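You operate a simulated robot arm through the tools that you are given. There is no shell and no other tool. Be economical: measure what you need, move in short steps, check, and stop when the job is done.

Carry out the task below with a simulated robot arm. There is one attempt and no reset: what you move stays moved.

## Task
Tilt the flood lamp to thirty degrees, clamp it and switch it on.
Fine: slacken the clamp knob first; the white switch goes on last. Where these are worked on the way, their far stop is far enough and under half their travel is too little: clamp knob.

The check looks at the end state, three seconds after you hand in, the way a careful person would. Anything else that was tipped, shoved, dropped, spilled or broken makes it a failure.

## Robot
A 7-joint arm with a fingered hand on a trunk, on a base that drives. Base frame: it is fixed to the floor where the robot stands at the start and does not move with it; the origin is under the middle of the robot, x ahead of it, y to its left, z up. Units: m, degrees, N and s.
With the tool pointing down near the work surface it reaches from about 0.1 to 0.64 m from the robot's upright axis, wherever it stands. Its first joint turns from -69.0 to 172.0 degrees. Places, roughly: black switch [0.6, 0.6, 0.7]; clamp knob [0.8, 0, 1.2]; drum plug (5x5x10 cm) [0.7, 0.4, 0.7]; flood lamp [0.9, 0.1, 1.2]; mouth of the white socket [0.7, 0.4, 0.7]; white switch [0.6, 0.4, 0.7]. Payload 3.2 kg.
The TCP is the grasp point between the finger pads, 0.026 m short of the fingertips. In the tool frame z runs along the fingers and y along their closing line. Largest opening 0.088 m; the body of the gripper starts 0.03 m behind the TCP. The gripper is a hand of 5 fingers: y runs from the thumb to the fingers, the wrist lies at [-0.016, -0.108, -0.172] in the tool frame, and closing takes about 1.5 s.
Orientation is that of the tool frame in the base frame, as a unit quaternion [x, y, z, w]. With the fingers straight down and the wrist toward the robot, the tool's x, y and z point along [0, 1, 0], [1, 0, 0] and [0, 0, -1] of the base frame.

## Interface
- The arm moves only by the tool play_rows. Its argument "plan" is one flat list of numbers, 6 for each row, row after row: the turn, a rotation vector about the base's x, y, z in units of 8 degrees (1.0 is 8 degrees), then the shift along the base's x, y, z in units of 20 mm (1.0 is 20 mm). In form: [wx, wy, wz, tx, ty, tz, wx, wy, wz, tx, ty, tz, ...]. A call has 1 to 12 rows; each row shifts and turns the commanded pose from where the row before left it. "fingers" is the finger opening in m, from 0 to 0.088, set as the call begins (left out, the last holds). A call with a number of a shift or a turn outside -1 to 1 is refused whole. A row lasts 0.2 s, in which the tool goes at most 0.05 m and 8.6 degrees; a call with a longer step from one row to the next is refused whole, and so is a gripper value outside its range. Where a pose cannot be reached the arm comes as near as it can. A force on the tool above 50 N (or 10 N above the force at the start of the call, whichever is more), or a blocked arm, ends the call early, and 0.2 s more pass. Each finger travels about 0.072 m/s and halts on what it meets, pressing with about 31 N; the grip force reading is that of the motor and also rises with nothing between the fingers. The clock runs only during rows and for 0.2 s after the last one: add rows that do not move to give the fingers time. The reply holds the time, the measured pose of the TCP, the force on the tool along the base axes, the opening and the grip force, in the units named above and with some noise, with the torque about the TCP (base axes, N m) and any sound that the robot's microphone picked up.
- Cameras (640 x 400 px; columns grow to the right, rows downward): "scene" is now at [0.1373, 0.0283, 1.4803]; the picture's right is [0.29, -0.96, 0.00], its down [-0.42, -0.13, -0.90] and it looks along [0.86, 0.26, -0.44] (base axes); focal length 266 px, centre (320, 200). "wrist" rides on the gripper at [0.067, -0.098, -0.117] in the tool frame; the picture's right is [-0.71, 0.33, -0.62], its down [-0.65, -0.65, 0.39] and it looks along [-0.28, 0.68, 0.68] (tool axes); focal length 234 px, centre (320, 200). There is no depth. A picture from a camera that has moved, and an enlarged one, comes with that camera's place and axes in the base frame and with its lens.
- get_image(camera): a new picture of that camera. It takes no simulated time.
- move_column(by): slides the trunk up (or, below 0, down) by that many m; the arm and the scene camera ride with it, the base frame stays. It gives what a move gives, with no picture.
- steer(legs): drives the robot by 1 to 6 legs, each [ahead, left, turn to the left] in m, m and degrees, along the robot's own axes; the way and the turn of a leg run together, so that a leg with both is an arc; at most 1.5 m and 180 degrees a leg. The arm and the cameras ride along, it lands a little off, and it stops where it bumps. It gives what a move gives.
- finger_targets(index, middle, ring, little, thumb_bend, thumb_turn): sets how far each is bent, from 0 (flat) to 1 (curled in); at 0.3 the hand is open as for a grip, at 0.7 the pads meet at the TCP. One left out holds its place. A second passes; each finger stops where it meets its share of the squeeze, and holds until it gets a number again. A gripper value or a shape takes the hand back. It gives what a move gives, with no picture; readings hold the bend of each and the force on index, middle, ring, little, thumb and palm. thumb_turn goes from beside the hand (0) to across from the fingers (1), as for a grip.
- preshape(shape): the hand has 5 fingers and takes this shape, open, in about a second: jaw (thumb against the fingers, like two jaws); tri (thumb and two fingers); tip (a fingertip pinch); poke (one finger out to press); point (the index stretched); flat (the hand flat); cup (the hand cupped); fist (a fist). The gripper value then closes the fingers along that shape, each until it touches; the sizes above hold for jaw. It gives what a move gives, with no picture.
- pan_tilt(pan, tilt): turns the head with the scene camera to pan (to the left, within 86 degrees either way) and tilt (down, from -29 to 69), counted from straight ahead of the robot. It gives what a move gives.
- zoom(camera, box): a new picture of the part [left, top, right, bottom] of that camera's present view, enlarged. It takes no simulated time.
- hand_in(): hands the job in; it is judged then, once.

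Work in short steps. Places have to be worked out from the pictures, the camera data and where the tool is seen: move nearer, look again, correct. Check each grasp and each placing, and mend what went wrong. You have 120 turns and 98 pictures in all, those below and enlarged ones among them. Open the gripper and draw the arm clear of the work before you hand the job in, unless the task says otherwise; then end with one line.

The tools are called after "Request:" as a command line: name --argument value ..., lists and objects as JSON in quotes. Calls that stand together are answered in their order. play_rows: Moves the arm, as the interface text tells. Its arguments: {"type":"object","properties":{"plan":{"type":"array"},"fingers":{"type":"number"}},"required":["plan"]} The other tools are called the same way: move_column (by) slides the trunk up or down; preshape (shape) gives the hand a shape; finger_targets (index, middle, ring, little, thumb_bend, thumb_turn) moves the fingers one by one; steer (legs) drives the base; pan_tilt (pan, tilt) turns the head that bears the scene camera; get_image (camera) takes a picture; zoom (camera, box) takes an enlarged picture of a part of a camera's view; hand_in () hands the job in.

At the start:

```text
time: 0.0
eef_pos: [0.3333, 0.0682, 1.374]
orientation: [0.707, 0.707, 0.0, 0.0]
ft_force: [-0.5, -0.9, 0.3]
ft_torque: [-0.02, -0.02, 0.02]
gripper_width: 0.0877
grip_force: 0.0
shape: jaw
bend: [0.3, 0.3, 0.3, 0.3, 0.3, 0.97]
finger forces: [0.1, 0.0, 0.0, 0.0, 0.1, 0.0]
trunk travel left (down, up): [-0.775, 0.065]
robot x, y, heading: [0.0021, 0.0027, -0.0]
head pan, tilt: [16.7, 25.8]
```

scene: 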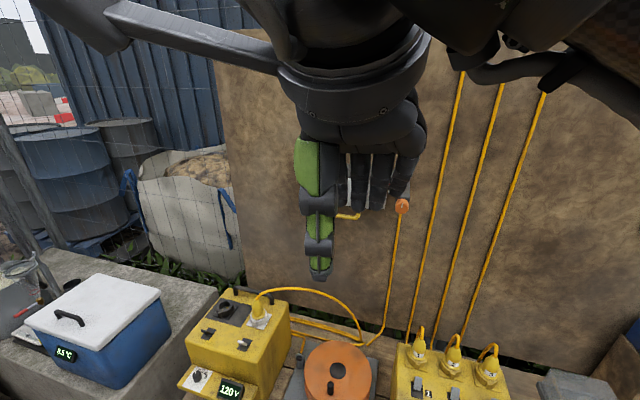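
wrist: 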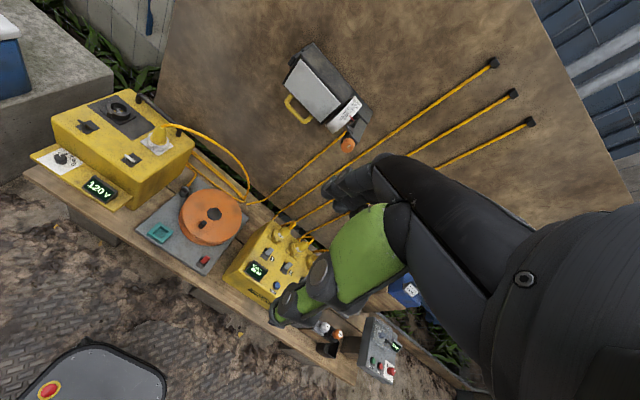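

The hand blocks the scene view of the lamp; the wrist camera sees the lamp, knob (orange) and generator box. I enlarge these.

Request:
zoom --camera "wrist" --box '[260, 30, 400, 170]'

Request:
zoom --camera "wrist" --box '[20, 80, 320, 300]'

Request:
zoom --camera "scene" --box '[170, 270, 520, 400]'

```text
2.86 times, centred on (330, 100) of wrist
camera zoom: at [0.236, 0.1354, 1.4922], right [0.33, -0.71, 0.62], down [-0.65, -0.65, -0.39], along [0.68, -0.28, -0.68], focal length 669 px, centre (291, 486)
```

zoom: 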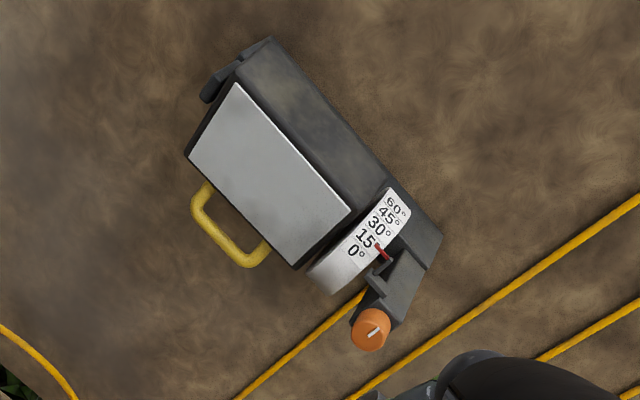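

```text
1.82 times, centred on (170, 190) of wrist
camera zoom: at [0.236, 0.1354, 1.4922], right [0.33, -0.71, 0.62], down [-0.65, -0.65, -0.39], along [0.68, -0.28, -0.68], focal length 426 px, centre (593, 218)
```

zoom: 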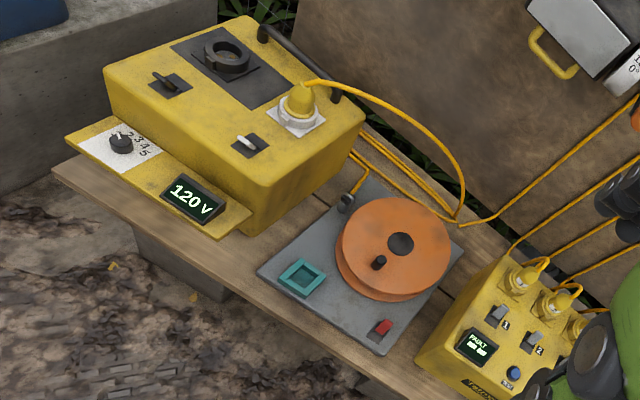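

```text
1.83 times, centred on (345, 335) of scene
camera zoom: at [0.1373, 0.0283, 1.4803], right [0.29, -0.96, 0.0], down [-0.42, -0.13, -0.9], along [0.86, 0.26, -0.44], focal length 487 px, centre (274, -47)
```

zoom: 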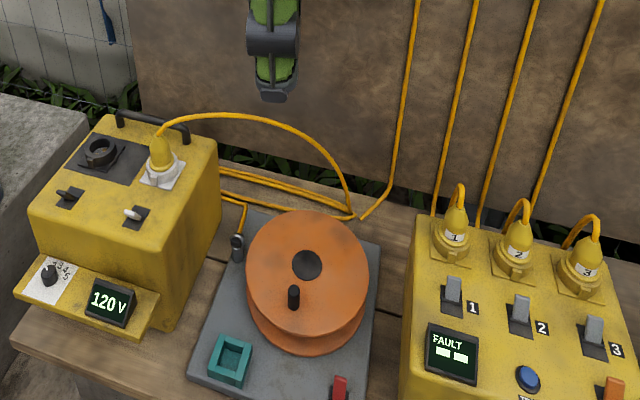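

The lamp pointer sits somewhere near 15–20°. I move the hand to the right and down so the scene camera sees the lamp clearly.

Request:
play_rows --plan '[0, 0, 0, 0, -1, -1, 0, 0, 0, 0, -1, -1, 0, 0, 0, 0, -1, -1, 0, 0, 0, 0, -1, -1, 0, 0, 0, 0, -1, -1, 0, 0, 0, 0, -1, -1, 0, 0, 0, 0, -1, -1, 0, 0, 0, 0, -1, -1, 0, 0, 0, 0, -1, -1, 0, 0, 0, 0, -1, -1]'

Request:
get_image --camera "scene"

Request:
get_image --camera "wrist"

```text
time: 2.2
eef_pos: [0.3348, -0.1314, 1.1752]
orientation: [0.707, 0.707, 0.0, 0.0]
ft_force: [-0.1, -0.2, 0.7]
ft_torque: [-0.03, 0.03, 0.01]
gripper_width: 0.0881
grip_force: 0.0
shape: jaw
bend: [0.3, 0.3, 0.3, 0.3, 0.3, 0.97]
finger forces: [0.0, 0.1, 0.0, 0.0, 0.1, 0.0]
trunk travel left (down, up): [-0.775, 0.065]
robot x, y, heading: [-0.0001, 0.0019, 0.1]
head pan, tilt: [16.7, 25.8]
```

```text
92 pictures are left
camera scene: at [0.1373, 0.027, 1.4803], right [0.29, -0.96, 0.0], down [-0.42, -0.12, -0.9], along [0.86, 0.26, -0.44], focal length 266 px, centre (320, 200)
```

scene: 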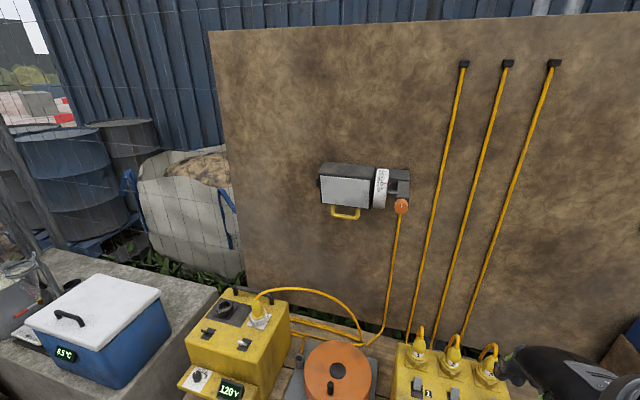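

```text
91 pictures are left
camera wrist: at [0.2363, -0.0648, 1.2933], right [0.33, -0.71, 0.62], down [-0.65, -0.65, -0.39], along [0.68, -0.28, -0.68], focal length 234 px, centre (320, 200)
```

wrist: 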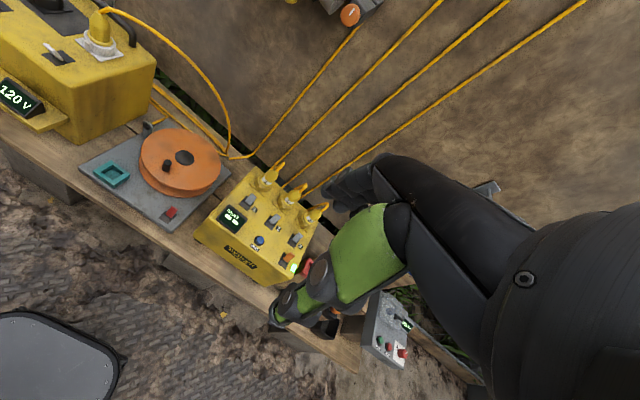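

Clear scene view now. I enlarge the lamp and the switch box.

Request:
zoom --camera "scene" --box '[305, 150, 425, 230]'

Request:
zoom --camera "scene" --box '[170, 280, 310, 400]'

Request:
zoom --camera "wrist" --box '[280, 0, 400, 40]'

```text
5.00 times, centred on (365, 190) of scene
camera zoom: at [0.1373, 0.027, 1.4803], right [0.29, -0.96, 0.0], down [-0.42, -0.12, -0.9], along [0.86, 0.26, -0.44], focal length 1332 px, centre (95, 250)
```

zoom: 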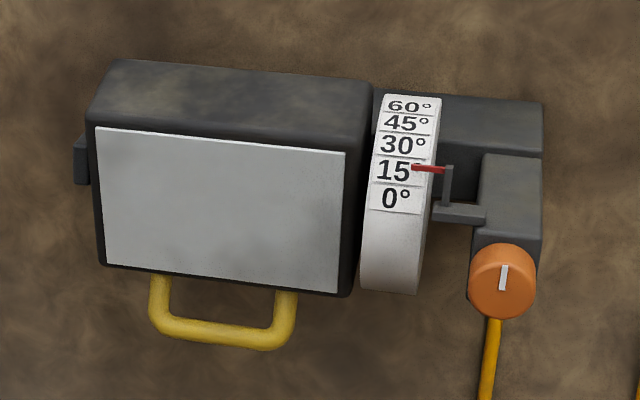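

```text
3.33 times, centred on (240, 340) of scene
camera zoom: at [0.1373, 0.027, 1.4803], right [0.29, -0.96, 0.0], down [-0.42, -0.12, -0.9], along [0.86, 0.26, -0.44], focal length 888 px, centre (587, -267)
```

zoom: 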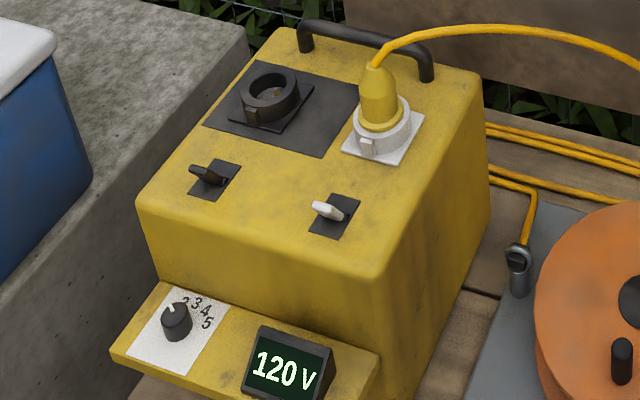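

```text
5.33 times, centred on (340, 20) of wrist
camera zoom: at [0.2363, -0.0648, 1.2933], right [0.33, -0.71, 0.62], down [-0.65, -0.65, -0.39], along [0.68, -0.28, -0.68], focal length 1249 px, centre (213, 1160)
```

zoom: 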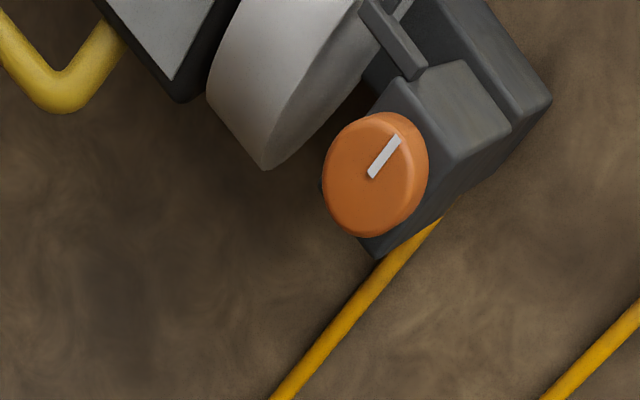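

Scale drum turns with the lamp; pointer reads ~16°, knob at about (0.78, 0.00, 1.17) with its axis facing the robot. I turn the hand to point forward while moving ahead.

Request:
play_rows --plan '[0, -1, 0, 1, 0.3, 0, 0, -1, 0, 1, 0.3, 0, 0, -1, 0, 1, 0.3, 0, 0, -1, 0, 1, 0.3, 0, 0, -1, 0, 1, 0.3, 0, 0, -1, 0, 1, 0.3, 0, 0, -1, 0, 0.5, 0.3, 0, 0, -1, 0, 0.5, 0.3, 0, 0, -1, 0, 0.5, 0.3, 0, 0, -1, 0, 0, 0.3, 0, 0, -1, 0, 0, 0.3, 0, 0, -0.25, 0, 0, 0, 0]'

Request:
preshape --shape "tri"

Request:
get_image --camera "scene"

Request:
get_image --camera "wrist"

```text
time: 4.8
eef_pos: [0.5111, -0.062, 1.1982]
orientation: [0.5, 0.499, 0.501, 0.5]
ft_force: [0.8, 0.8, 0.6]
ft_torque: [0.01, 0.01, 0.04]
gripper_width: 0.0877
grip_force: 0.1
shape: jaw
bend: [0.3, 0.3, 0.3, 0.3, 0.3, 0.97]
finger forces: [0.0, 0.0, 0.0, 0.0, 0.0, 0.0]
out of reach, approached as far as the arm can: row 2, 3, 4, 5
trunk travel left (down, up): [-0.775, 0.065]
robot x, y, heading: [0.0011, 0.0004, 0.2]
head pan, tilt: [16.7, 25.8]
```

```text
time: 5.7
eef_pos: [0.5125, -0.0605, 1.1987]
orientation: [0.5, 0.5, 0.5, 0.5]
ft_force: [0.3, -0.2, -0.3]
ft_torque: [0.03, -0.01, -0.02]
gripper_width: 0.0876
grip_force: 0.2
shape: tri
bend: [0.3, 0.3, 0.99, 0.99, 0.3, 0.97]
finger forces: [0.1, 0.1, 0.0, 0.0, 0.0, 0.0]
trunk travel left (down, up): [-0.775, 0.065]
robot x, y, heading: [-0.0009, 0.0013, -0.3]
head pan, tilt: [16.7, 25.8]
```

```text
87 pictures are left
camera scene: at [0.1374, 0.0282, 1.4803], right [0.29, -0.96, 0.0], down [-0.42, -0.13, -0.9], along [0.86, 0.26, -0.44], focal length 266 px, centre (320, 200)
```

scene: 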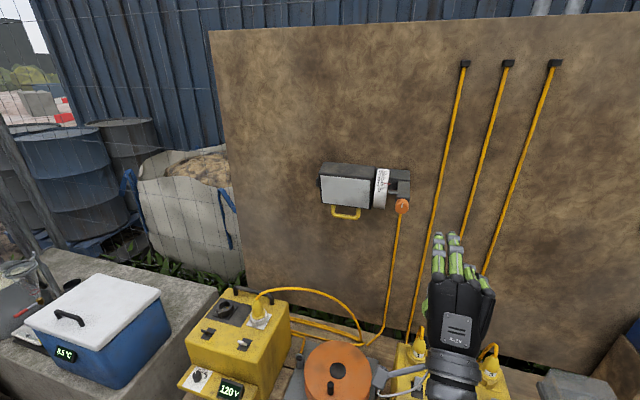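

```text
86 pictures are left
camera wrist: at [0.394, 0.0063, 1.1012], right [-0.62, -0.71, 0.33], down [0.39, -0.65, -0.65], along [0.68, -0.28, 0.68], focal length 234 px, centre (320, 200)
```

wrist: 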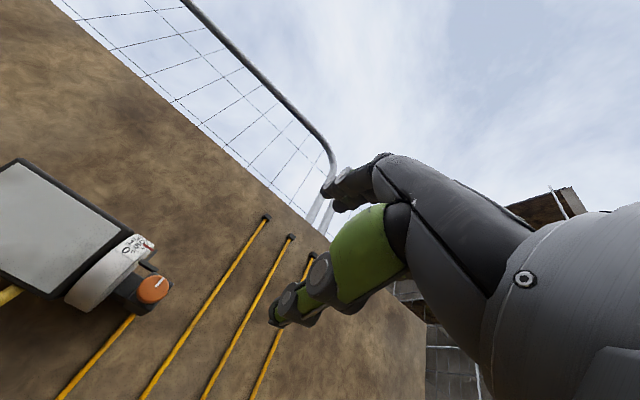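

Knob triangulates to (0.785, 0.00, 1.163), radius ~17 mm. The bench front is ~0.48 away and the base front ~0.25, so I drive ahead 0.12 m for reach.

Request:
steer --legs '[[0.12, 0, 0]]'

Request:
zoom --camera "scene" --box '[280, 140, 520, 340]'

```text
time: 6.9
eef_pos: [0.6315, -0.0601, 1.1987]
orientation: [0.5, 0.501, 0.5, 0.499]
ft_force: [-0.7, 0.4, -0.6]
ft_torque: [0.01, 0.02, 0.0]
gripper_width: 0.088
grip_force: 0.0
shape: tri
bend: [0.3, 0.3, 0.99, 0.99, 0.3, 0.97]
finger forces: [0.0, 0.1, 0.1, 0.1, 0.1, 0.1]
trunk travel left (down, up): [-0.775, 0.065]
robot x, y, heading: [0.1219, -0.0021, -0.1]
head pan, tilt: [16.7, 25.8]
```

```text
2.00 times, centred on (400, 240) of scene
camera zoom: at [0.258, 0.0286, 1.4803], right [0.29, -0.96, 0.0], down [-0.42, -0.13, -0.9], along [0.86, 0.26, -0.44], focal length 533 px, centre (160, 120)
```

zoom: 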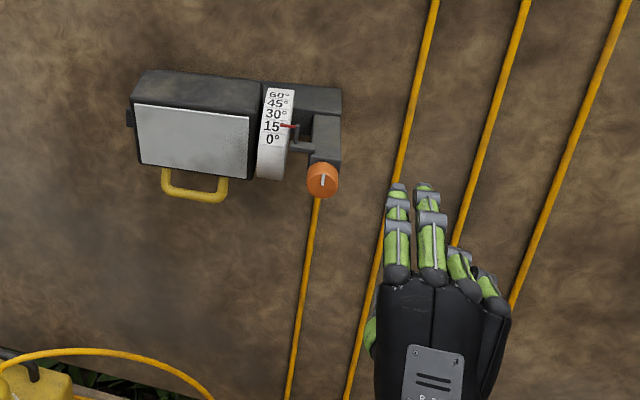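

Now pre-roll the hand clockwise 48° (room for counter-clockwise slackening) and approach to x≈0.70 in line with the knob.

Request:
play_rows --plan '[1, 0, 0, 0.5, 0.5, -0.3, 1, 0, 0, 0.5, 0.5, -0.3, 1, 0, 0, 0.5, 0.5, -0.3, 1, 0, 0, 0.5, 0.5, -0.3, 1, 0, 0, 0.5, 0.5, -0.3, 1, 0, 0, 0.5, 0.5, -0.25]'

Request:
zoom --camera "scene" --box '[310, 140, 470, 260]'

Request:
get_image --camera "wrist"

```text
time: 8.3
eef_pos: [0.6943, 0.0014, 1.1618]
orientation: [0.66, 0.252, 0.661, 0.253]
ft_force: [-0.6, 0.5, 0.0]
ft_torque: [0.02, 0.02, -0.04]
gripper_width: 0.0874
grip_force: 0.1
shape: tri
bend: [0.3, 0.3, 0.99, 0.99, 0.3, 0.97]
finger forces: [0.1, 0.0, 0.0, 0.1, 0.0, 0.1]
trunk travel left (down, up): [-0.775, 0.065]
robot x, y, heading: [0.1189, 0.0008, 0.1]
head pan, tilt: [16.7, 25.8]
```

```text
3.33 times, centred on (390, 200) of scene
camera zoom: at [0.2589, 0.0297, 1.4802], right [0.29, -0.96, 0.0], down [-0.42, -0.13, -0.9], along [0.86, 0.26, -0.44], focal length 888 px, centre (87, 200)
```

zoom: 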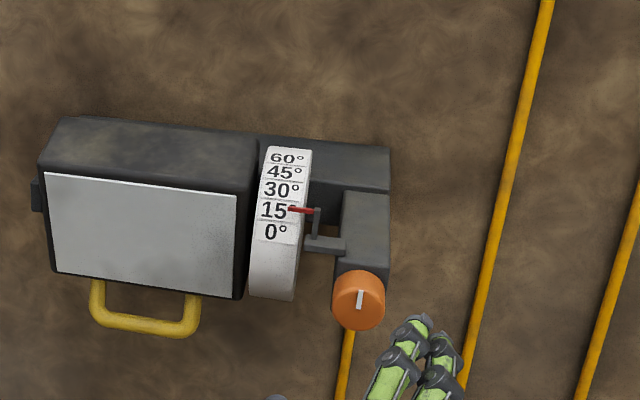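

```text
83 pictures are left
camera wrist: at [0.5768, 0.1192, 1.1468], right [-0.62, -0.72, -0.31], down [0.39, 0.05, -0.92], along [0.68, -0.69, 0.25], focal length 234 px, centre (320, 200)
```

wrist: 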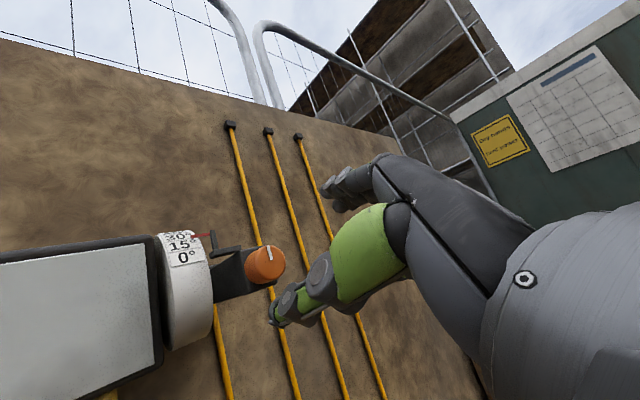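

The projected TCP track runs onto the knob. I advance 0.06 and check again.

Request:
play_rows --plan '[0, 0, 0, 1, 0, 0, 0, 0, 0, 1, 0, 0, 0, 0, 0, 1, 0, 0]'

Request:
zoom --camera "scene" --box '[330, 150, 450, 240]'

Request:
zoom --camera "wrist" --box '[160, 150, 400, 340]'

```text
time: 9.1
eef_pos: [0.7535, 0.0017, 1.1645]
orientation: [0.66, 0.254, 0.661, 0.253]
ft_force: [-0.4, 0.8, -0.7]
ft_torque: [0.02, -0.01, -0.03]
gripper_width: 0.0877
grip_force: 0.1
shape: tri
bend: [0.3, 0.3, 0.99, 0.99, 0.3, 0.97]
finger forces: [0.1, 0.1, 0.1, 0.0, 0.0, 0.0]
trunk travel left (down, up): [-0.775, 0.065]
robot x, y, heading: [0.1222, -0.0005, -0.1]
head pan, tilt: [16.7, 25.8]
```

```text
4.44 times, centred on (390, 195) of scene
camera zoom: at [0.2589, 0.0289, 1.4802], right [0.29, -0.96, 0.0], down [-0.42, -0.13, -0.9], along [0.86, 0.26, -0.44], focal length 1184 px, centre (9, 222)
```

zoom: 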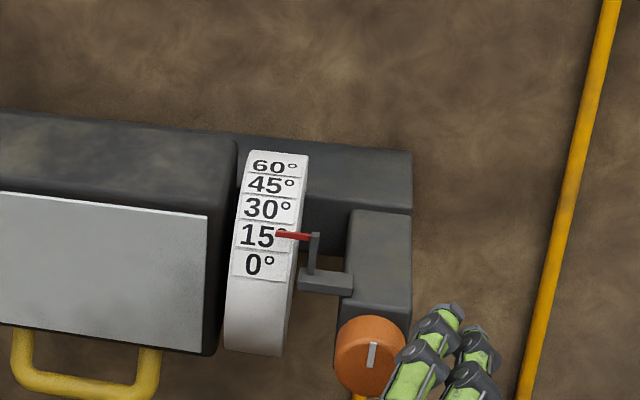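

```text
2.11 times, centred on (280, 245) of wrist
camera zoom: at [0.6354, 0.1186, 1.1486], right [-0.62, -0.72, -0.31], down [0.39, 0.05, -0.92], along [0.68, -0.69, 0.25], focal length 493 px, centre (404, 105)
```

zoom: 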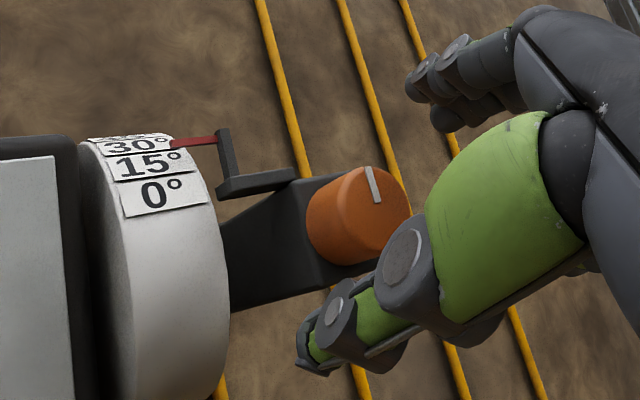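

Aligned. Advance 22 mm more and close on the knob.

Request:
play_rows --plan '[0, 0, 0, 0.55, 0, 0, 0, 0, 0, 0.55, 0, 0]'

Request:
play_rows --plan '[0, 0, 0, 0, 0, 0, 0, 0, 0, 0, 0, 0, 0, 0, 0, 0, 0, 0, 0, 0, 0, 0, 0, 0, 0, 0, 0, 0, 0, 0, 0, 0, 0, 0, 0, 0]' --fingers 0.01

Request:
zoom --camera "wrist" --box '[160, 150, 400, 340]'

```text
time: 9.7
eef_pos: [0.7745, 0.0005, 1.1624]
orientation: [0.66, 0.253, 0.661, 0.253]
ft_force: [-0.1, 0.1, 0.2]
ft_torque: [0.01, 0.03, -0.01]
gripper_width: 0.0877
grip_force: 0.0
shape: tri
bend: [0.3, 0.3, 0.99, 0.99, 0.3, 0.97]
finger forces: [0.0, 0.0, 0.1, 0.0, 0.1, 0.0]
trunk travel left (down, up): [-0.775, 0.065]
robot x, y, heading: [0.1216, -0.0011, 0.1]
head pan, tilt: [16.7, 25.8]
```

```text
time: 11.1
eef_pos: [0.7749, 0.0021, 1.1643]
orientation: [0.66, 0.253, 0.66, 0.253]
ft_force: [-0.9, 1.5, -2.5]
ft_torque: [-0.01, 0.0, 0.04]
gripper_width: 0.0231
grip_force: 30.8
shape: tri
bend: [0.61, 0.53, 1.0, 1.0, 0.44, 1.0]
finger forces: [12.4, 13.9, 0.0, 0.0, 30.0, 0.1]
trunk travel left (down, up): [-0.775, 0.065]
robot x, y, heading: [0.1215, 0.0003, -0.3]
head pan, tilt: [16.7, 25.8]
```

```text
2.11 times, centred on (280, 245) of wrist
camera zoom: at [0.6571, 0.1177, 1.1483], right [-0.62, -0.72, -0.3], down [0.39, 0.05, -0.92], along [0.68, -0.69, 0.25], focal length 493 px, centre (404, 105)
```

zoom: 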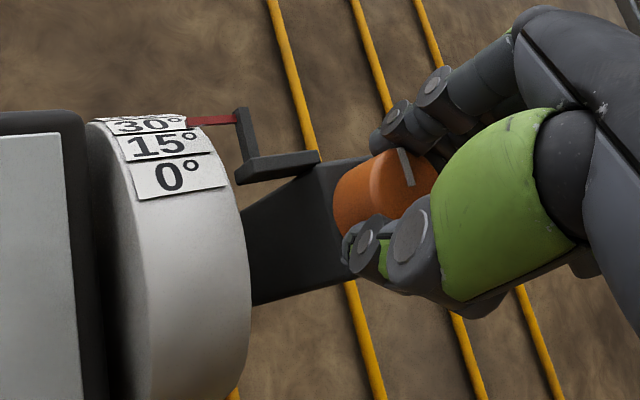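

Knob held. Turn counter-clockwise 48° and watch the torque.

Request:
play_rows --plan '[-0.8, 0, 0, 0, 0, 0, -0.8, 0, 0, 0, 0, 0, -0.8, 0, 0, 0, 0, 0, -0.8, 0, 0, 0, 0, 0, -0.8, 0, 0, 0, 0, 0, -0.8, 0, 0, 0, 0, 0, -0.8, 0, 0, 0, 0, 0]'

Request:
zoom --camera "wrist" --box '[120, 120, 400, 340]'

Request:
zoom --camera "scene" --box '[310, 150, 450, 250]'

```text
time: 12.7
eef_pos: [0.7753, 0.0011, 1.1618]
orientation: [0.512, 0.488, 0.513, 0.486]
ft_force: [-2.9, 1.5, -6.1]
ft_torque: [0.06, 0.15, 0.02]
gripper_width: 0.0227
grip_force: 30.8
shape: tri
bend: [0.61, 0.54, 1.0, 1.0, 0.44, 1.0]
finger forces: [13.0, 13.7, 0.0, 0.0, 32.6, 0.0]
trunk travel left (down, up): [-0.775, 0.065]
robot x, y, heading: [0.1247, -0.0011, 0.2]
head pan, tilt: [16.7, 25.8]
```

```text
1.82 times, centred on (260, 230) of wrist
camera zoom: at [0.6571, 0.0728, 1.0692], right [-0.62, -0.73, 0.29], down [0.39, -0.61, -0.69], along [0.68, -0.31, 0.66], focal length 426 px, centre (429, 146)
```

zoom: 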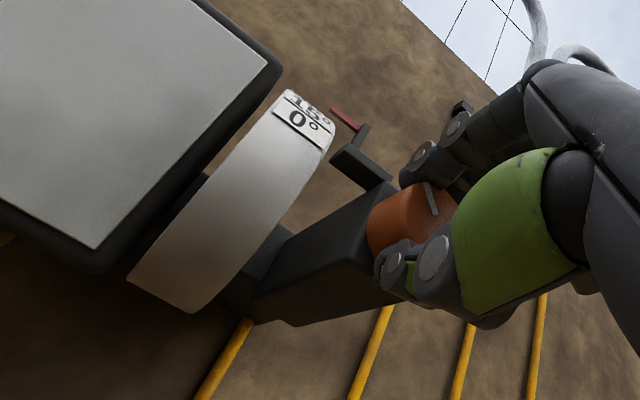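

```text
4.00 times, centred on (380, 200) of scene
camera zoom: at [0.2587, 0.0292, 1.4801], right [0.29, -0.96, 0.0], down [-0.42, -0.13, -0.9], along [0.86, 0.26, -0.44], focal length 1065 px, centre (80, 200)
```

zoom: 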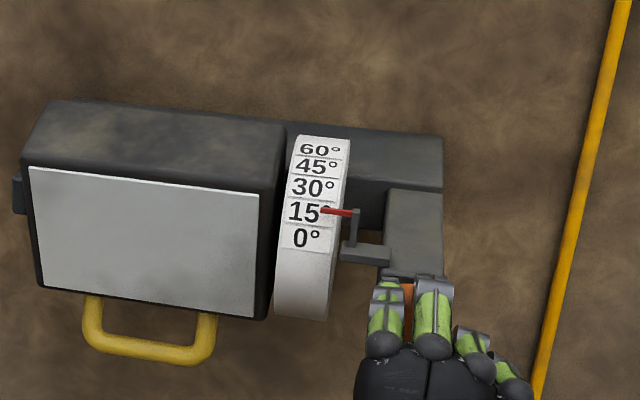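

The knob turned with the hand (~46° CCW). To avoid the pointer bracket, I open, back off, roll back and regrip.

Request:
play_rows --plan '[0, 0, 0, 0, 0, 0, 0, 0, 0, 0, 0, 0, 0, 0, 0, 0, 0, 0, 0, 0, 0, -1, 0, 0, 0, 0, 0, -1, 0, 0, 0, 0, 0, -1, 0, 0]' --fingers 0.065

Request:
zoom --camera "wrist" --box '[120, 120, 400, 340]'

Request:
zoom --camera "scene" --box '[310, 150, 450, 250]'

```text
time: 14.1
eef_pos: [0.7141, 0.002, 1.1643]
orientation: [0.513, 0.486, 0.515, 0.485]
ft_force: [0.2, 0.2, -0.4]
ft_torque: [0.02, 0.01, -0.01]
gripper_width: 0.0646
grip_force: 0.0
shape: tri
bend: [0.4, 0.34, 0.99, 0.99, 0.07, 0.98]
finger forces: [0.1, 0.0, 0.0, 0.1, 0.0, 0.0]
trunk travel left (down, up): [-0.775, 0.065]
robot x, y, heading: [0.1254, 0.0011, -0.2]
head pan, tilt: [16.7, 25.8]
```

```text
1.82 times, centred on (260, 230) of wrist
camera zoom: at [0.5963, 0.0736, 1.0705], right [-0.62, -0.73, 0.29], down [0.39, -0.61, -0.69], along [0.68, -0.32, 0.66], focal length 426 px, centre (429, 146)
```

zoom: 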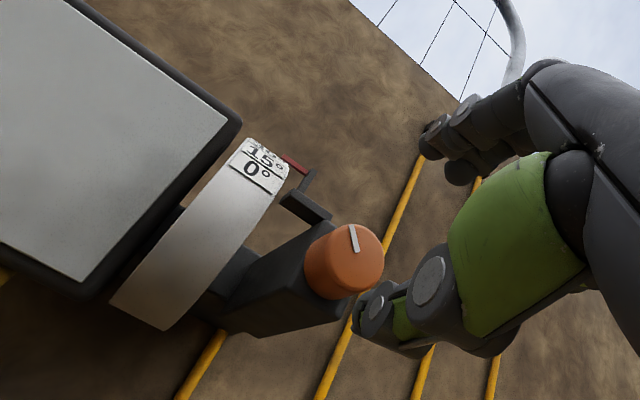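

```text
4.00 times, centred on (380, 200) of scene
camera zoom: at [0.2575, 0.0286, 1.4804], right [0.29, -0.96, 0.0], down [-0.42, -0.13, -0.9], along [0.86, 0.26, -0.44], focal length 1065 px, centre (80, 200)
```

zoom: 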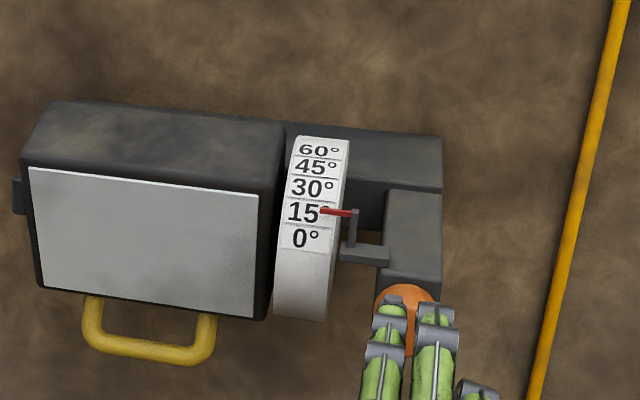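

The mark confirms 45° CCW. Roll back clockwise 48° with the hand retracted, re-approach, and regrip.

Request:
play_rows --plan '[1, 0, 0, 0, 0, 0, 1, 0, 0, 0, 0, 0, 1, 0, 0, 0, 0, 0, 1, 0, 0, 0, 0, 0, 1, 0, 0, 0, 0, 0, 1, 0, 0, 0, 0, 0, 0, 0, 0, 1, 0, 0, 0, 0, 0, 1, 0, 0, 0, 0, 0, 1, 0, 0]' --fingers 0.085

Request:
play_rows --plan '[0, 0, 0, 0, 0, 0, 0, 0, 0, 0, 0, 0, 0, 0, 0, 0, 0, 0, 0, 0, 0, 0, 0, 0, 0, 0, 0, 0, 0, 0, 0, 0, 0, 0, 0, 0]' --fingers 0.01

Request:
play_rows --plan '[-0.8, 0, 0, 0, 0, 0, -0.8, 0, 0, 0, 0, 0, -0.8, 0, 0, 0, 0, 0, -0.8, 0, 0, 0, 0, 0, -0.8, 0, 0, 0, 0, 0, -0.8, 0, 0, 0, 0, 0, -0.8, 0, 0, 0, 0, 0]'

Request:
zoom --camera "wrist" --box '[120, 120, 400, 340]'

```text
time: 16.1
eef_pos: [0.7732, 0.0008, 1.1619]
orientation: [0.667, 0.234, 0.667, 0.234]
ft_force: [0.4, 0.2, -0.5]
ft_torque: [-0.04, 0.0, -0.01]
gripper_width: 0.0849
grip_force: 0.1
shape: tri
bend: [0.31, 0.3, 0.99, 0.99, 0.28, 0.97]
finger forces: [0.0, 0.1, 0.1, 0.0, 0.0, 0.0]
trunk travel left (down, up): [-0.775, 0.065]
robot x, y, heading: [0.1237, -0.0025, 0.4]
head pan, tilt: [16.7, 25.8]
```

```text
time: 17.5
eef_pos: [0.7725, 0.001, 1.1621]
orientation: [0.666, 0.235, 0.668, 0.234]
ft_force: [2.5, 1.0, 0.4]
ft_torque: [0.03, -0.02, 0.01]
gripper_width: 0.0255
grip_force: 30.7
shape: tri
bend: [0.59, 0.51, 1.0, 1.0, 0.44, 1.0]
finger forces: [13.5, 13.9, 0.0, 0.0, 27.7, 0.1]
trunk travel left (down, up): [-0.775, 0.065]
robot x, y, heading: [0.1211, -0.0003, 0.1]
head pan, tilt: [16.7, 25.8]
```

```text
time: 19.1
eef_pos: [0.7733, 0.0004, 1.163]
orientation: [0.526, 0.472, 0.527, 0.471]
ft_force: [-10.4, 0.2, -11.4]
ft_torque: [0.02, 0.31, 0.02]
gripper_width: 0.0252
grip_force: 31.5
shape: tri
bend: [0.6, 0.53, 1.0, 1.0, 0.43, 1.0]
finger forces: [12.3, 13.4, 0.0, 0.0, 35.9, 0.0]
trunk travel left (down, up): [-0.775, 0.065]
robot x, y, heading: [0.1203, 0.0031, -0.2]
head pan, tilt: [16.7, 25.8]
```

```text
1.82 times, centred on (260, 230) of wrist
camera zoom: at [0.6554, 0.0776, 1.0734], right [-0.62, -0.74, 0.25], down [0.39, -0.57, -0.72], along [0.68, -0.35, 0.65], focal length 426 px, centre (429, 146)
```

zoom: 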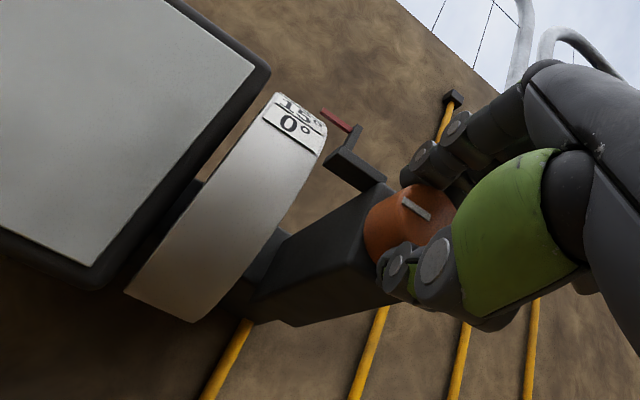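

Mark now points left: ~90° CCW in total. One more stroke to find the far stop.

Request:
play_rows --plan '[0, 0, 0, 0, 0, 0, 0, 0, 0, 0, 0, 0, 0, 0, 0, 0, 0, 0, 0, 0, 0, -1, 0, 0, 0, 0, 0, -1, 0, 0, 0, 0, 0, -1, 0, 0]' --fingers 0.065

Request:
play_rows --plan '[1, 0, 0, 0, 0, 0, 1, 0, 0, 0, 0, 0, 1, 0, 0, 0, 0, 0, 1, 0, 0, 0, 0, 0, 1, 0, 0, 0, 0, 0, 1, 0, 0, 0, 0, 0, 0, 0, 0, 1, 0, 0, 0, 0, 0, 1, 0, 0, 0, 0, 0, 1, 0, 0]' --fingers 0.085

Request:
play_rows --plan '[0, 0, 0, 0, 0, 0, 0, 0, 0, 0, 0, 0, 0, 0, 0, 0, 0, 0, 0, 0, 0, 0, 0, 0, 0, 0, 0, 0, 0, 0, 0, 0, 0, 0, 0, 0]' --fingers 0.01

Request:
play_rows --plan '[-0.8, 0, 0, 0, 0, 0, -0.8, 0, 0, 0, 0, 0, -0.8, 0, 0, 0, 0, 0, -0.8, 0, 0, 0, 0, 0, -0.8, 0, 0, 0, 0, 0, -0.8, 0, 0, 0, 0, 0, -0.8, 0, 0, 0, 0, 0]'

Request:
zoom --camera "wrist" --box '[120, 120, 400, 340]'

```text
time: 20.5
eef_pos: [0.713, 0.0002, 1.1623]
orientation: [0.526, 0.471, 0.528, 0.471]
ft_force: [0.7, -0.3, -0.5]
ft_torque: [-0.03, 0.02, -0.03]
gripper_width: 0.0648
grip_force: 0.0
shape: tri
bend: [0.4, 0.34, 0.99, 0.99, 0.07, 0.98]
finger forces: [0.0, 0.0, 0.0, 0.1, 0.0, 0.1]
trunk travel left (down, up): [-0.775, 0.065]
robot x, y, heading: [0.122, -0.0021, 0.2]
head pan, tilt: [16.7, 25.8]
```

```text
time: 22.5
eef_pos: [0.7757, -0.0008, 1.1617]
orientation: [0.673, 0.217, 0.674, 0.216]
ft_force: [0.2, 0.2, -0.5]
ft_torque: [-0.01, -0.04, 0.01]
gripper_width: 0.0849
grip_force: 0.0
shape: tri
bend: [0.31, 0.3, 0.99, 0.99, 0.28, 0.97]
finger forces: [0.1, 0.0, 0.0, 0.1, 0.1, 0.0]
trunk travel left (down, up): [-0.775, 0.065]
robot x, y, heading: [0.1207, -0.0027, -0.2]
head pan, tilt: [16.7, 25.8]
```

```text
time: 23.9
eef_pos: [0.7743, -0.0011, 1.1625]
orientation: [0.672, 0.217, 0.674, 0.215]
ft_force: [0.5, 0.6, -1.1]
ft_torque: [0.01, 0.04, 0.06]
gripper_width: 0.0253
grip_force: 30.8
shape: tri
bend: [0.59, 0.54, 1.0, 1.0, 0.43, 1.0]
finger forces: [12.1, 14.1, 0.0, 0.1, 28.7, 0.0]
trunk travel left (down, up): [-0.775, 0.065]
robot x, y, heading: [0.1209, 0.0015, -0.1]
head pan, tilt: [16.7, 25.8]
```

```text
time: 25.5
eef_pos: [0.7762, -0.0067, 1.1644]
orientation: [0.543, 0.453, 0.539, 0.456]
ft_force: [-0.4, -14.4, -5.9]
ft_torque: [0.7, 0.16, -0.22]
gripper_width: 0.0244
grip_force: 31.0
shape: tri
bend: [0.59, 0.74, 1.0, 1.0, 0.46, 0.86]
finger forces: [20.0, 28.0, 0.0, 0.0, 37.9, 0.1]
trunk travel left (down, up): [-0.775, 0.065]
robot x, y, heading: [0.1193, -0.0002, -0.1]
head pan, tilt: [16.7, 25.8]
```

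```text
1.82 times, centred on (260, 230) of wrist
camera zoom: at [0.6591, 0.0765, 1.0785], right [-0.63, -0.75, 0.21], down [0.39, -0.53, -0.76], along [0.68, -0.39, 0.62], focal length 426 px, centre (429, 146)
```

zoom: 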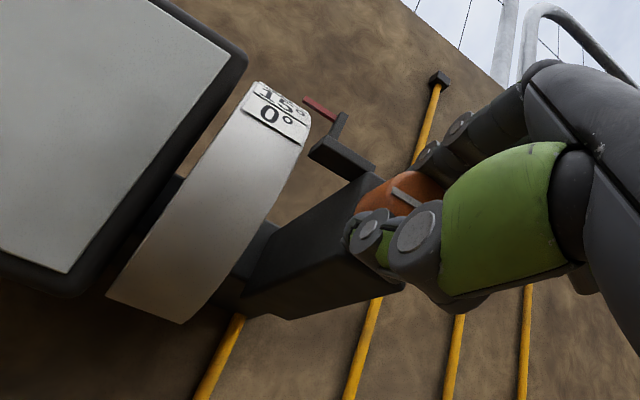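

Torque 0.7 N·m and no further turn: the far stop is reached (~90°). Release, back off and check lamp and mark.

Request:
play_rows --plan '[0, 0, 0, 0, 0, 0, 0, 0, 0, 0, 0, 0, 0, 0, 0, 0, 0, 0, 0, 0, 0, -1, 0, 0, 0, 0, 0, -1, 0, 0, 0, 0, 0, -1, 0, 0, 0, 0, 0, -1, 0, 0, 0, 0, 0, -1, -0.5, 0]' --fingers 0.065

Request:
zoom --camera "wrist" --box '[120, 120, 400, 340]'

Request:
zoom --camera "scene" --box '[310, 150, 450, 250]'

```text
time: 27.3
eef_pos: [0.6734, -0.0102, 1.1611]
orientation: [0.54, 0.456, 0.541, 0.456]
ft_force: [-0.4, 0.5, -1.0]
ft_torque: [-0.01, 0.02, -0.02]
gripper_width: 0.0644
grip_force: 0.1
shape: tri
bend: [0.4, 0.34, 0.99, 0.99, 0.07, 0.98]
finger forces: [0.1, 0.1, 0.1, 0.0, 0.1, 0.0]
trunk travel left (down, up): [-0.775, 0.065]
robot x, y, heading: [0.1234, -0.0003, 0.5]
head pan, tilt: [16.7, 25.8]
```

```text
1.82 times, centred on (260, 230) of wrist
camera zoom: at [0.5555, 0.071, 1.0773], right [-0.62, -0.75, 0.21], down [0.39, -0.53, -0.75], along [0.68, -0.39, 0.62], focal length 426 px, centre (429, 146)
```

zoom: 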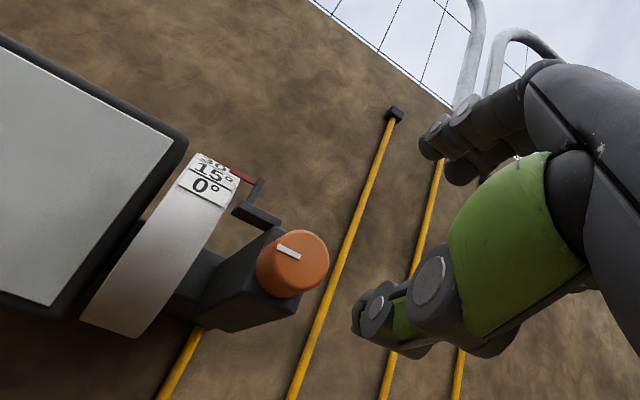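

```text
4.00 times, centred on (380, 200) of scene
camera zoom: at [0.2576, 0.0278, 1.4804], right [0.29, -0.96, 0.0], down [-0.42, -0.13, -0.9], along [0.86, 0.26, -0.44], focal length 1065 px, centre (80, 200)
```

zoom: 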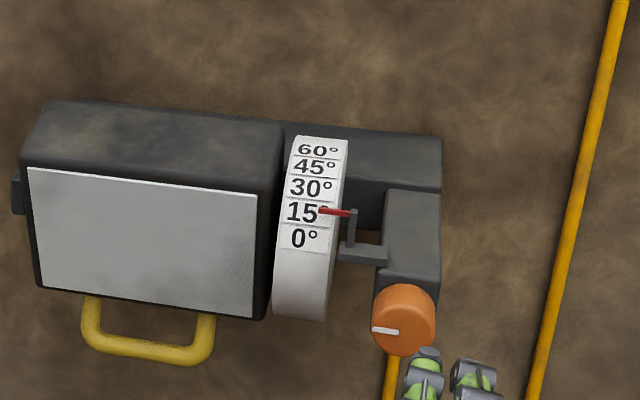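

Knob slack at its stop; lamp stays near 15–17°. Front-down tilt means the handle moves toward the board, so I'll push the handle back with one finger; form the poke shape and look where the fingertip is.

Request:
preshape --shape "poke"

Request:
play_rows --plan '[-0.6, 0, 0, 0, 1, -0.8, -0.6, 0, 0, 0, 1, -0.8, 0, 0, 0, 0, 1, -0.8, 0, 0, 0, 0, 1, -0.8, 0, 0, 0, 0, 1, -0.4, 0, 0, 0, 0, 1, 0, 0, 0, 0, 0, 1, 0]'

Request:
get_image --camera "scene"

Request:
get_image --camera "wrist"

```text
time: 28.2
eef_pos: [0.6734, -0.0111, 1.1614]
orientation: [0.539, 0.457, 0.541, 0.455]
ft_force: [0.2, -0.2, -0.4]
ft_torque: [-0.01, 0.02, -0.01]
gripper_width: 0.0
grip_force: 0.0
shape: poke
bend: [0.7, 0.7, 0.99, 0.99, 0.0, 1.0]
finger forces: [0.0, 0.1, 0.0, 0.1, 0.2, 0.0]
trunk travel left (down, up): [-0.775, 0.065]
robot x, y, heading: [0.1235, -0.0007, 0.3]
head pan, tilt: [16.7, 25.8]
```

```text
time: 29.8
eef_pos: [0.6745, 0.1331, 1.0916]
orientation: [0.499, 0.501, 0.501, 0.5]
ft_force: [-0.6, -0.1, -0.6]
ft_torque: [0.03, -0.01, 0.02]
gripper_width: 0.0
grip_force: 0.1
shape: poke
bend: [0.7, 0.7, 0.99, 0.99, 0.0, 1.0]
finger forces: [0.1, 0.0, 0.1, 0.1, 0.0, 0.0]
trunk travel left (down, up): [-0.775, 0.065]
robot x, y, heading: [0.12, 0.0035, 0.2]
head pan, tilt: [16.7, 25.8]
```

```text
71 pictures are left
camera scene: at [0.2587, 0.0291, 1.4802], right [0.29, -0.96, 0.0], down [-0.42, -0.13, -0.9], along [0.86, 0.26, -0.44], focal length 266 px, centre (320, 200)
```

scene: 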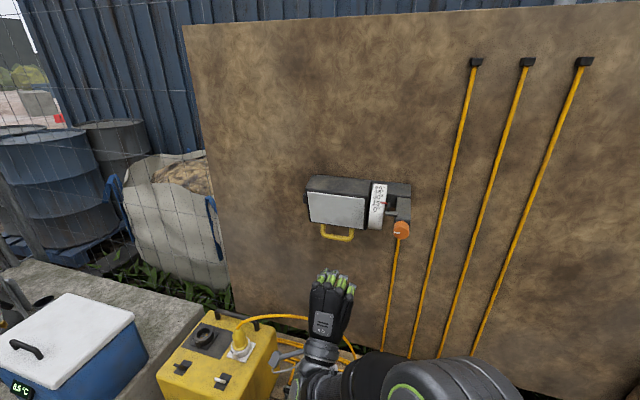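

```text
70 pictures are left
camera wrist: at [0.5581, 0.1987, 0.9949], right [-0.62, -0.71, 0.33], down [0.39, -0.65, -0.65], along [0.68, -0.28, 0.68], focal length 234 px, centre (320, 200)
```

wrist: 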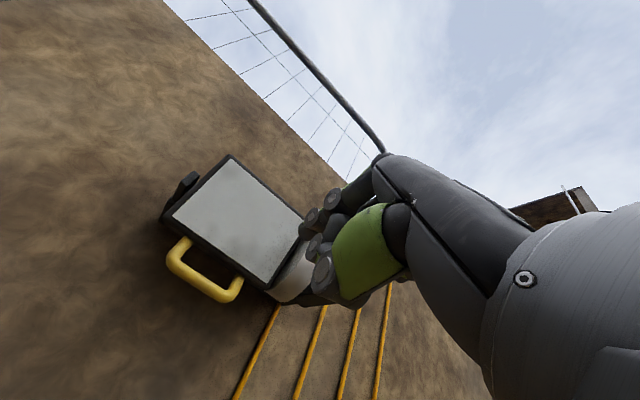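

Refined: handle bar at (0.853, 0.157, 1.069), face front at x≈0.85. Approach to just short of the bar.

Request:
play_rows --plan '[0, 0, 0, 1, 0.2, -0.2, 0, 0, 0, 1, 0.2, -0.2, 0, 0, 0, 1, 0.2, -0.2, 0, 0, 0, 1, 0.2, -0.2, 0, 0, 0, 1, 0.2, -0.2, 0, 0, 0, 0.9, 0.2, -0.2]'

Request:
zoom --camera "scene" --box '[280, 160, 440, 270]'

Request:
zoom --camera "wrist" --box '[120, 120, 400, 340]'

```text
time: 31.2
eef_pos: [0.7852, 0.154, 1.0683]
orientation: [0.499, 0.501, 0.5, 0.499]
ft_force: [-0.7, -0.6, 0.2]
ft_torque: [-0.01, 0.02, -0.03]
gripper_width: 0.0002
grip_force: 0.1
shape: poke
bend: [0.7, 0.7, 0.99, 0.99, 0.0, 1.0]
finger forces: [0.1, 0.1, 0.1, 0.1, 0.1, 0.0]
out of reach, approached as far as the arm can: row 6
trunk travel left (down, up): [-0.775, 0.065]
robot x, y, heading: [0.1211, 0.0013, 0.2]
head pan, tilt: [16.7, 25.8]
```

```text
3.64 times, centred on (360, 215) of scene
camera zoom: at [0.2582, 0.0285, 1.4803], right [0.29, -0.96, 0.0], down [-0.42, -0.13, -0.9], along [0.86, 0.26, -0.44], focal length 968 px, centre (174, 146)
```

zoom: 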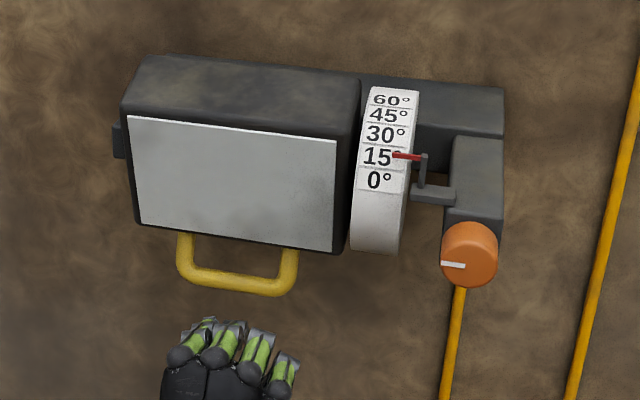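

```text
1.82 times, centred on (260, 230) of wrist
camera zoom: at [0.667, 0.2199, 0.9705], right [-0.62, -0.71, 0.33], down [0.39, -0.65, -0.65], along [0.68, -0.28, 0.68], focal length 426 px, centre (429, 146)
```

zoom: 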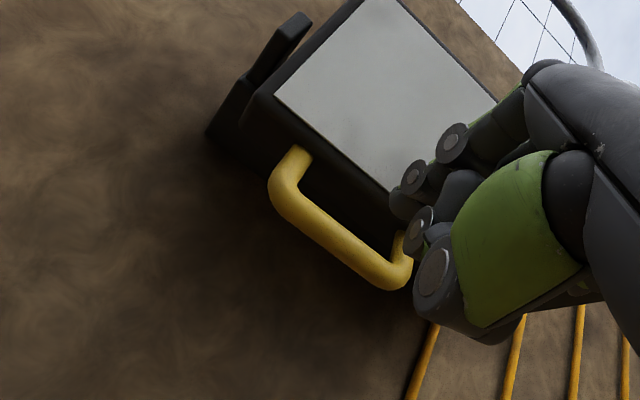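

Near the reach limit. Retract 5 cm and drive ahead 6 cm.

Request:
play_rows --plan '[0, 0, 0, -1, 0, 0, 0, 0, 0, -1, 0, 0, 0, 0, 0, -1, 0, 0]'

Request:
steer --legs '[[0.06, 0, 0]]'

```text
time: 32.0
eef_pos: [0.7245, 0.1545, 1.0688]
orientation: [0.5, 0.5, 0.5, 0.5]
ft_force: [-0.3, 0.1, 0.3]
ft_torque: [-0.01, 0.01, -0.03]
gripper_width: 0.0
grip_force: 0.0
shape: poke
bend: [0.7, 0.7, 0.99, 0.99, 0.0, 1.0]
finger forces: [0.1, 0.0, 0.0, 0.0, 0.0, 0.0]
trunk travel left (down, up): [-0.775, 0.065]
robot x, y, heading: [0.1202, 0.0003, -0.1]
head pan, tilt: [16.7, 25.8]
```

```text
time: 33.0
eef_pos: [0.7836, 0.1572, 1.0682]
orientation: [0.499, 0.501, 0.501, 0.499]
ft_force: [0.3, 0.2, -0.3]
ft_torque: [0.02, 0.04, -0.01]
gripper_width: 0.0
grip_force: 0.1
shape: poke
bend: [0.7, 0.7, 0.99, 0.99, 0.0, 1.0]
finger forces: [0.1, 0.0, 0.0, 0.1, 0.0, 0.1]
trunk travel left (down, up): [-0.775, 0.065]
robot x, y, heading: [0.1823, 0.0001, 0.4]
head pan, tilt: [16.7, 25.8]
```

Now advance to contact (expected near TCP x≈0.82), then a little further; and look.

Request:
play_rows --plan '[0, 0, 0, 0.5, 0, 0, 0, 0, 0, 0.5, 0, 0, 0, 0, 0, 0.5, 0, 0, 0, 0, 0, 0.5, 0, 0]'

Request:
zoom --camera "scene" --box '[280, 180, 440, 290]'

Request:
zoom --camera "wrist" --box '[120, 120, 400, 340]'

```text
time: 34.0
eef_pos: [0.8237, 0.1559, 1.0693]
orientation: [0.499, 0.501, 0.501, 0.499]
ft_force: [-0.2, -1.4, -0.5]
ft_torque: [0.0, 0.0, -0.01]
gripper_width: 0.0001
grip_force: 0.0
shape: poke
bend: [0.7, 0.7, 0.99, 0.99, 0.0, 1.0]
finger forces: [0.0, 0.1, 0.1, 0.1, 0.0, 0.1]
trunk travel left (down, up): [-0.775, 0.065]
robot x, y, heading: [0.1795, 0.0005, 0.4]
head pan, tilt: [16.7, 25.8]
```

```text
3.64 times, centred on (360, 235) of scene
camera zoom: at [0.3178, 0.0289, 1.4802], right [0.29, -0.96, 0.0], down [-0.42, -0.13, -0.9], along [0.86, 0.26, -0.44], focal length 968 px, centre (174, 73)
```

zoom: 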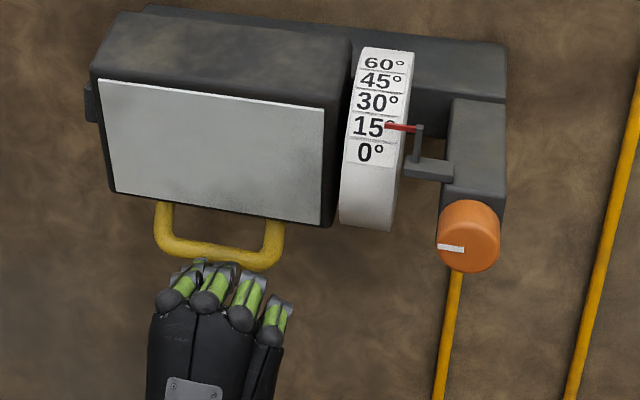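

```text
1.82 times, centred on (260, 230) of wrist
camera zoom: at [0.7059, 0.222, 0.9726], right [-0.62, -0.71, 0.33], down [0.39, -0.65, -0.65], along [0.68, -0.28, 0.68], focal length 426 px, centre (429, 146)
```

zoom: 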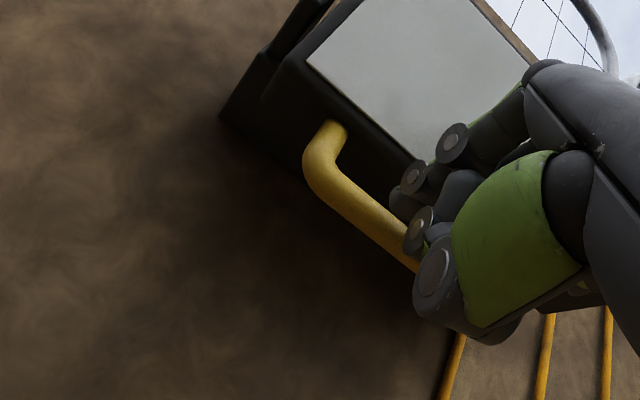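

Nearly touching. Continue 16 mm and check.

Request:
play_rows --plan '[0, 0, 0, 0.4, 0, 0, 0, 0, 0, 0.4, 0, 0]'

Request:
zoom --camera "scene" --box '[280, 180, 440, 290]'

```text
time: 34.6
eef_pos: [0.8389, 0.1556, 1.0682]
orientation: [0.5, 0.501, 0.5, 0.499]
ft_force: [-0.4, 0.7, -0.1]
ft_torque: [0.03, 0.0, -0.01]
gripper_width: 0.0
grip_force: 0.0
shape: poke
bend: [0.7, 0.7, 0.99, 0.99, 0.0, 1.0]
finger forces: [0.0, 0.3, 0.0, 0.1, 0.1, 0.0]
trunk travel left (down, up): [-0.775, 0.065]
robot x, y, heading: [0.182, 0.0029, 0.4]
head pan, tilt: [16.7, 25.8]
```

```text
3.64 times, centred on (360, 235) of scene
camera zoom: at [0.3173, 0.029, 1.4803], right [0.29, -0.96, 0.0], down [-0.42, -0.13, -0.9], along [0.86, 0.26, -0.44], focal length 968 px, centre (174, 73)
```

zoom: 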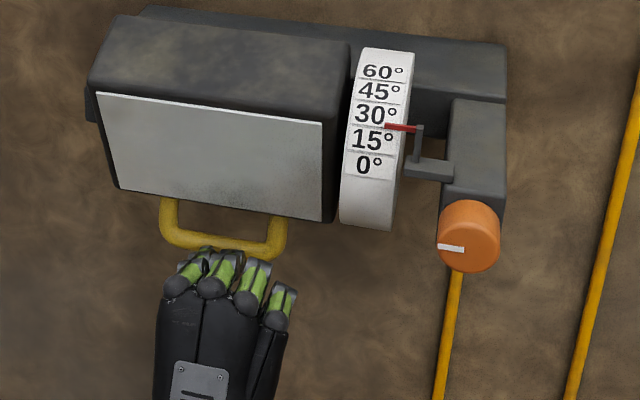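

The lamp moves: now ~22°. Push another 6 mm.

Request:
play_rows --plan '[0, 0, 0, 0.3, 0, 0]'

Request:
zoom --camera "scene" --box '[280, 180, 440, 290]'

```text
time: 35.0
eef_pos: [0.8467, 0.1548, 1.0688]
orientation: [0.498, 0.501, 0.501, 0.499]
ft_force: [-1.6, 1.0, -0.4]
ft_torque: [-0.01, -0.01, 0.01]
gripper_width: 0.0001
grip_force: 0.0
shape: poke
bend: [0.7, 0.7, 0.99, 0.99, 0.0, 1.0]
finger forces: [0.1, 1.0, 0.0, 0.0, 0.1, 0.0]
trunk travel left (down, up): [-0.775, 0.065]
robot x, y, heading: [0.1771, 0.0019, 0.4]
head pan, tilt: [16.7, 25.8]
```

```text
3.64 times, centred on (360, 235) of scene
camera zoom: at [0.3172, 0.0291, 1.4803], right [0.29, -0.96, 0.0], down [-0.42, -0.13, -0.9], along [0.86, 0.26, -0.44], focal length 968 px, centre (174, 73)
```

zoom: 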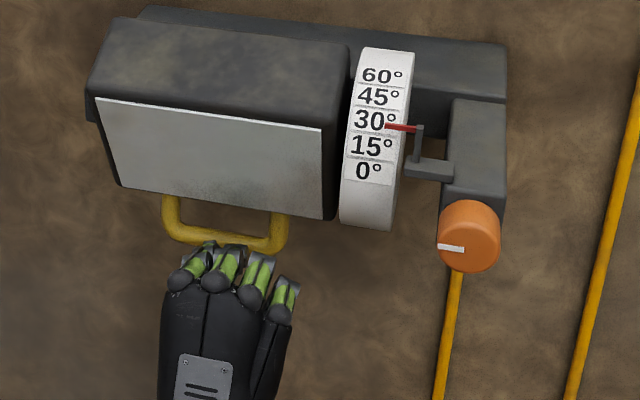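

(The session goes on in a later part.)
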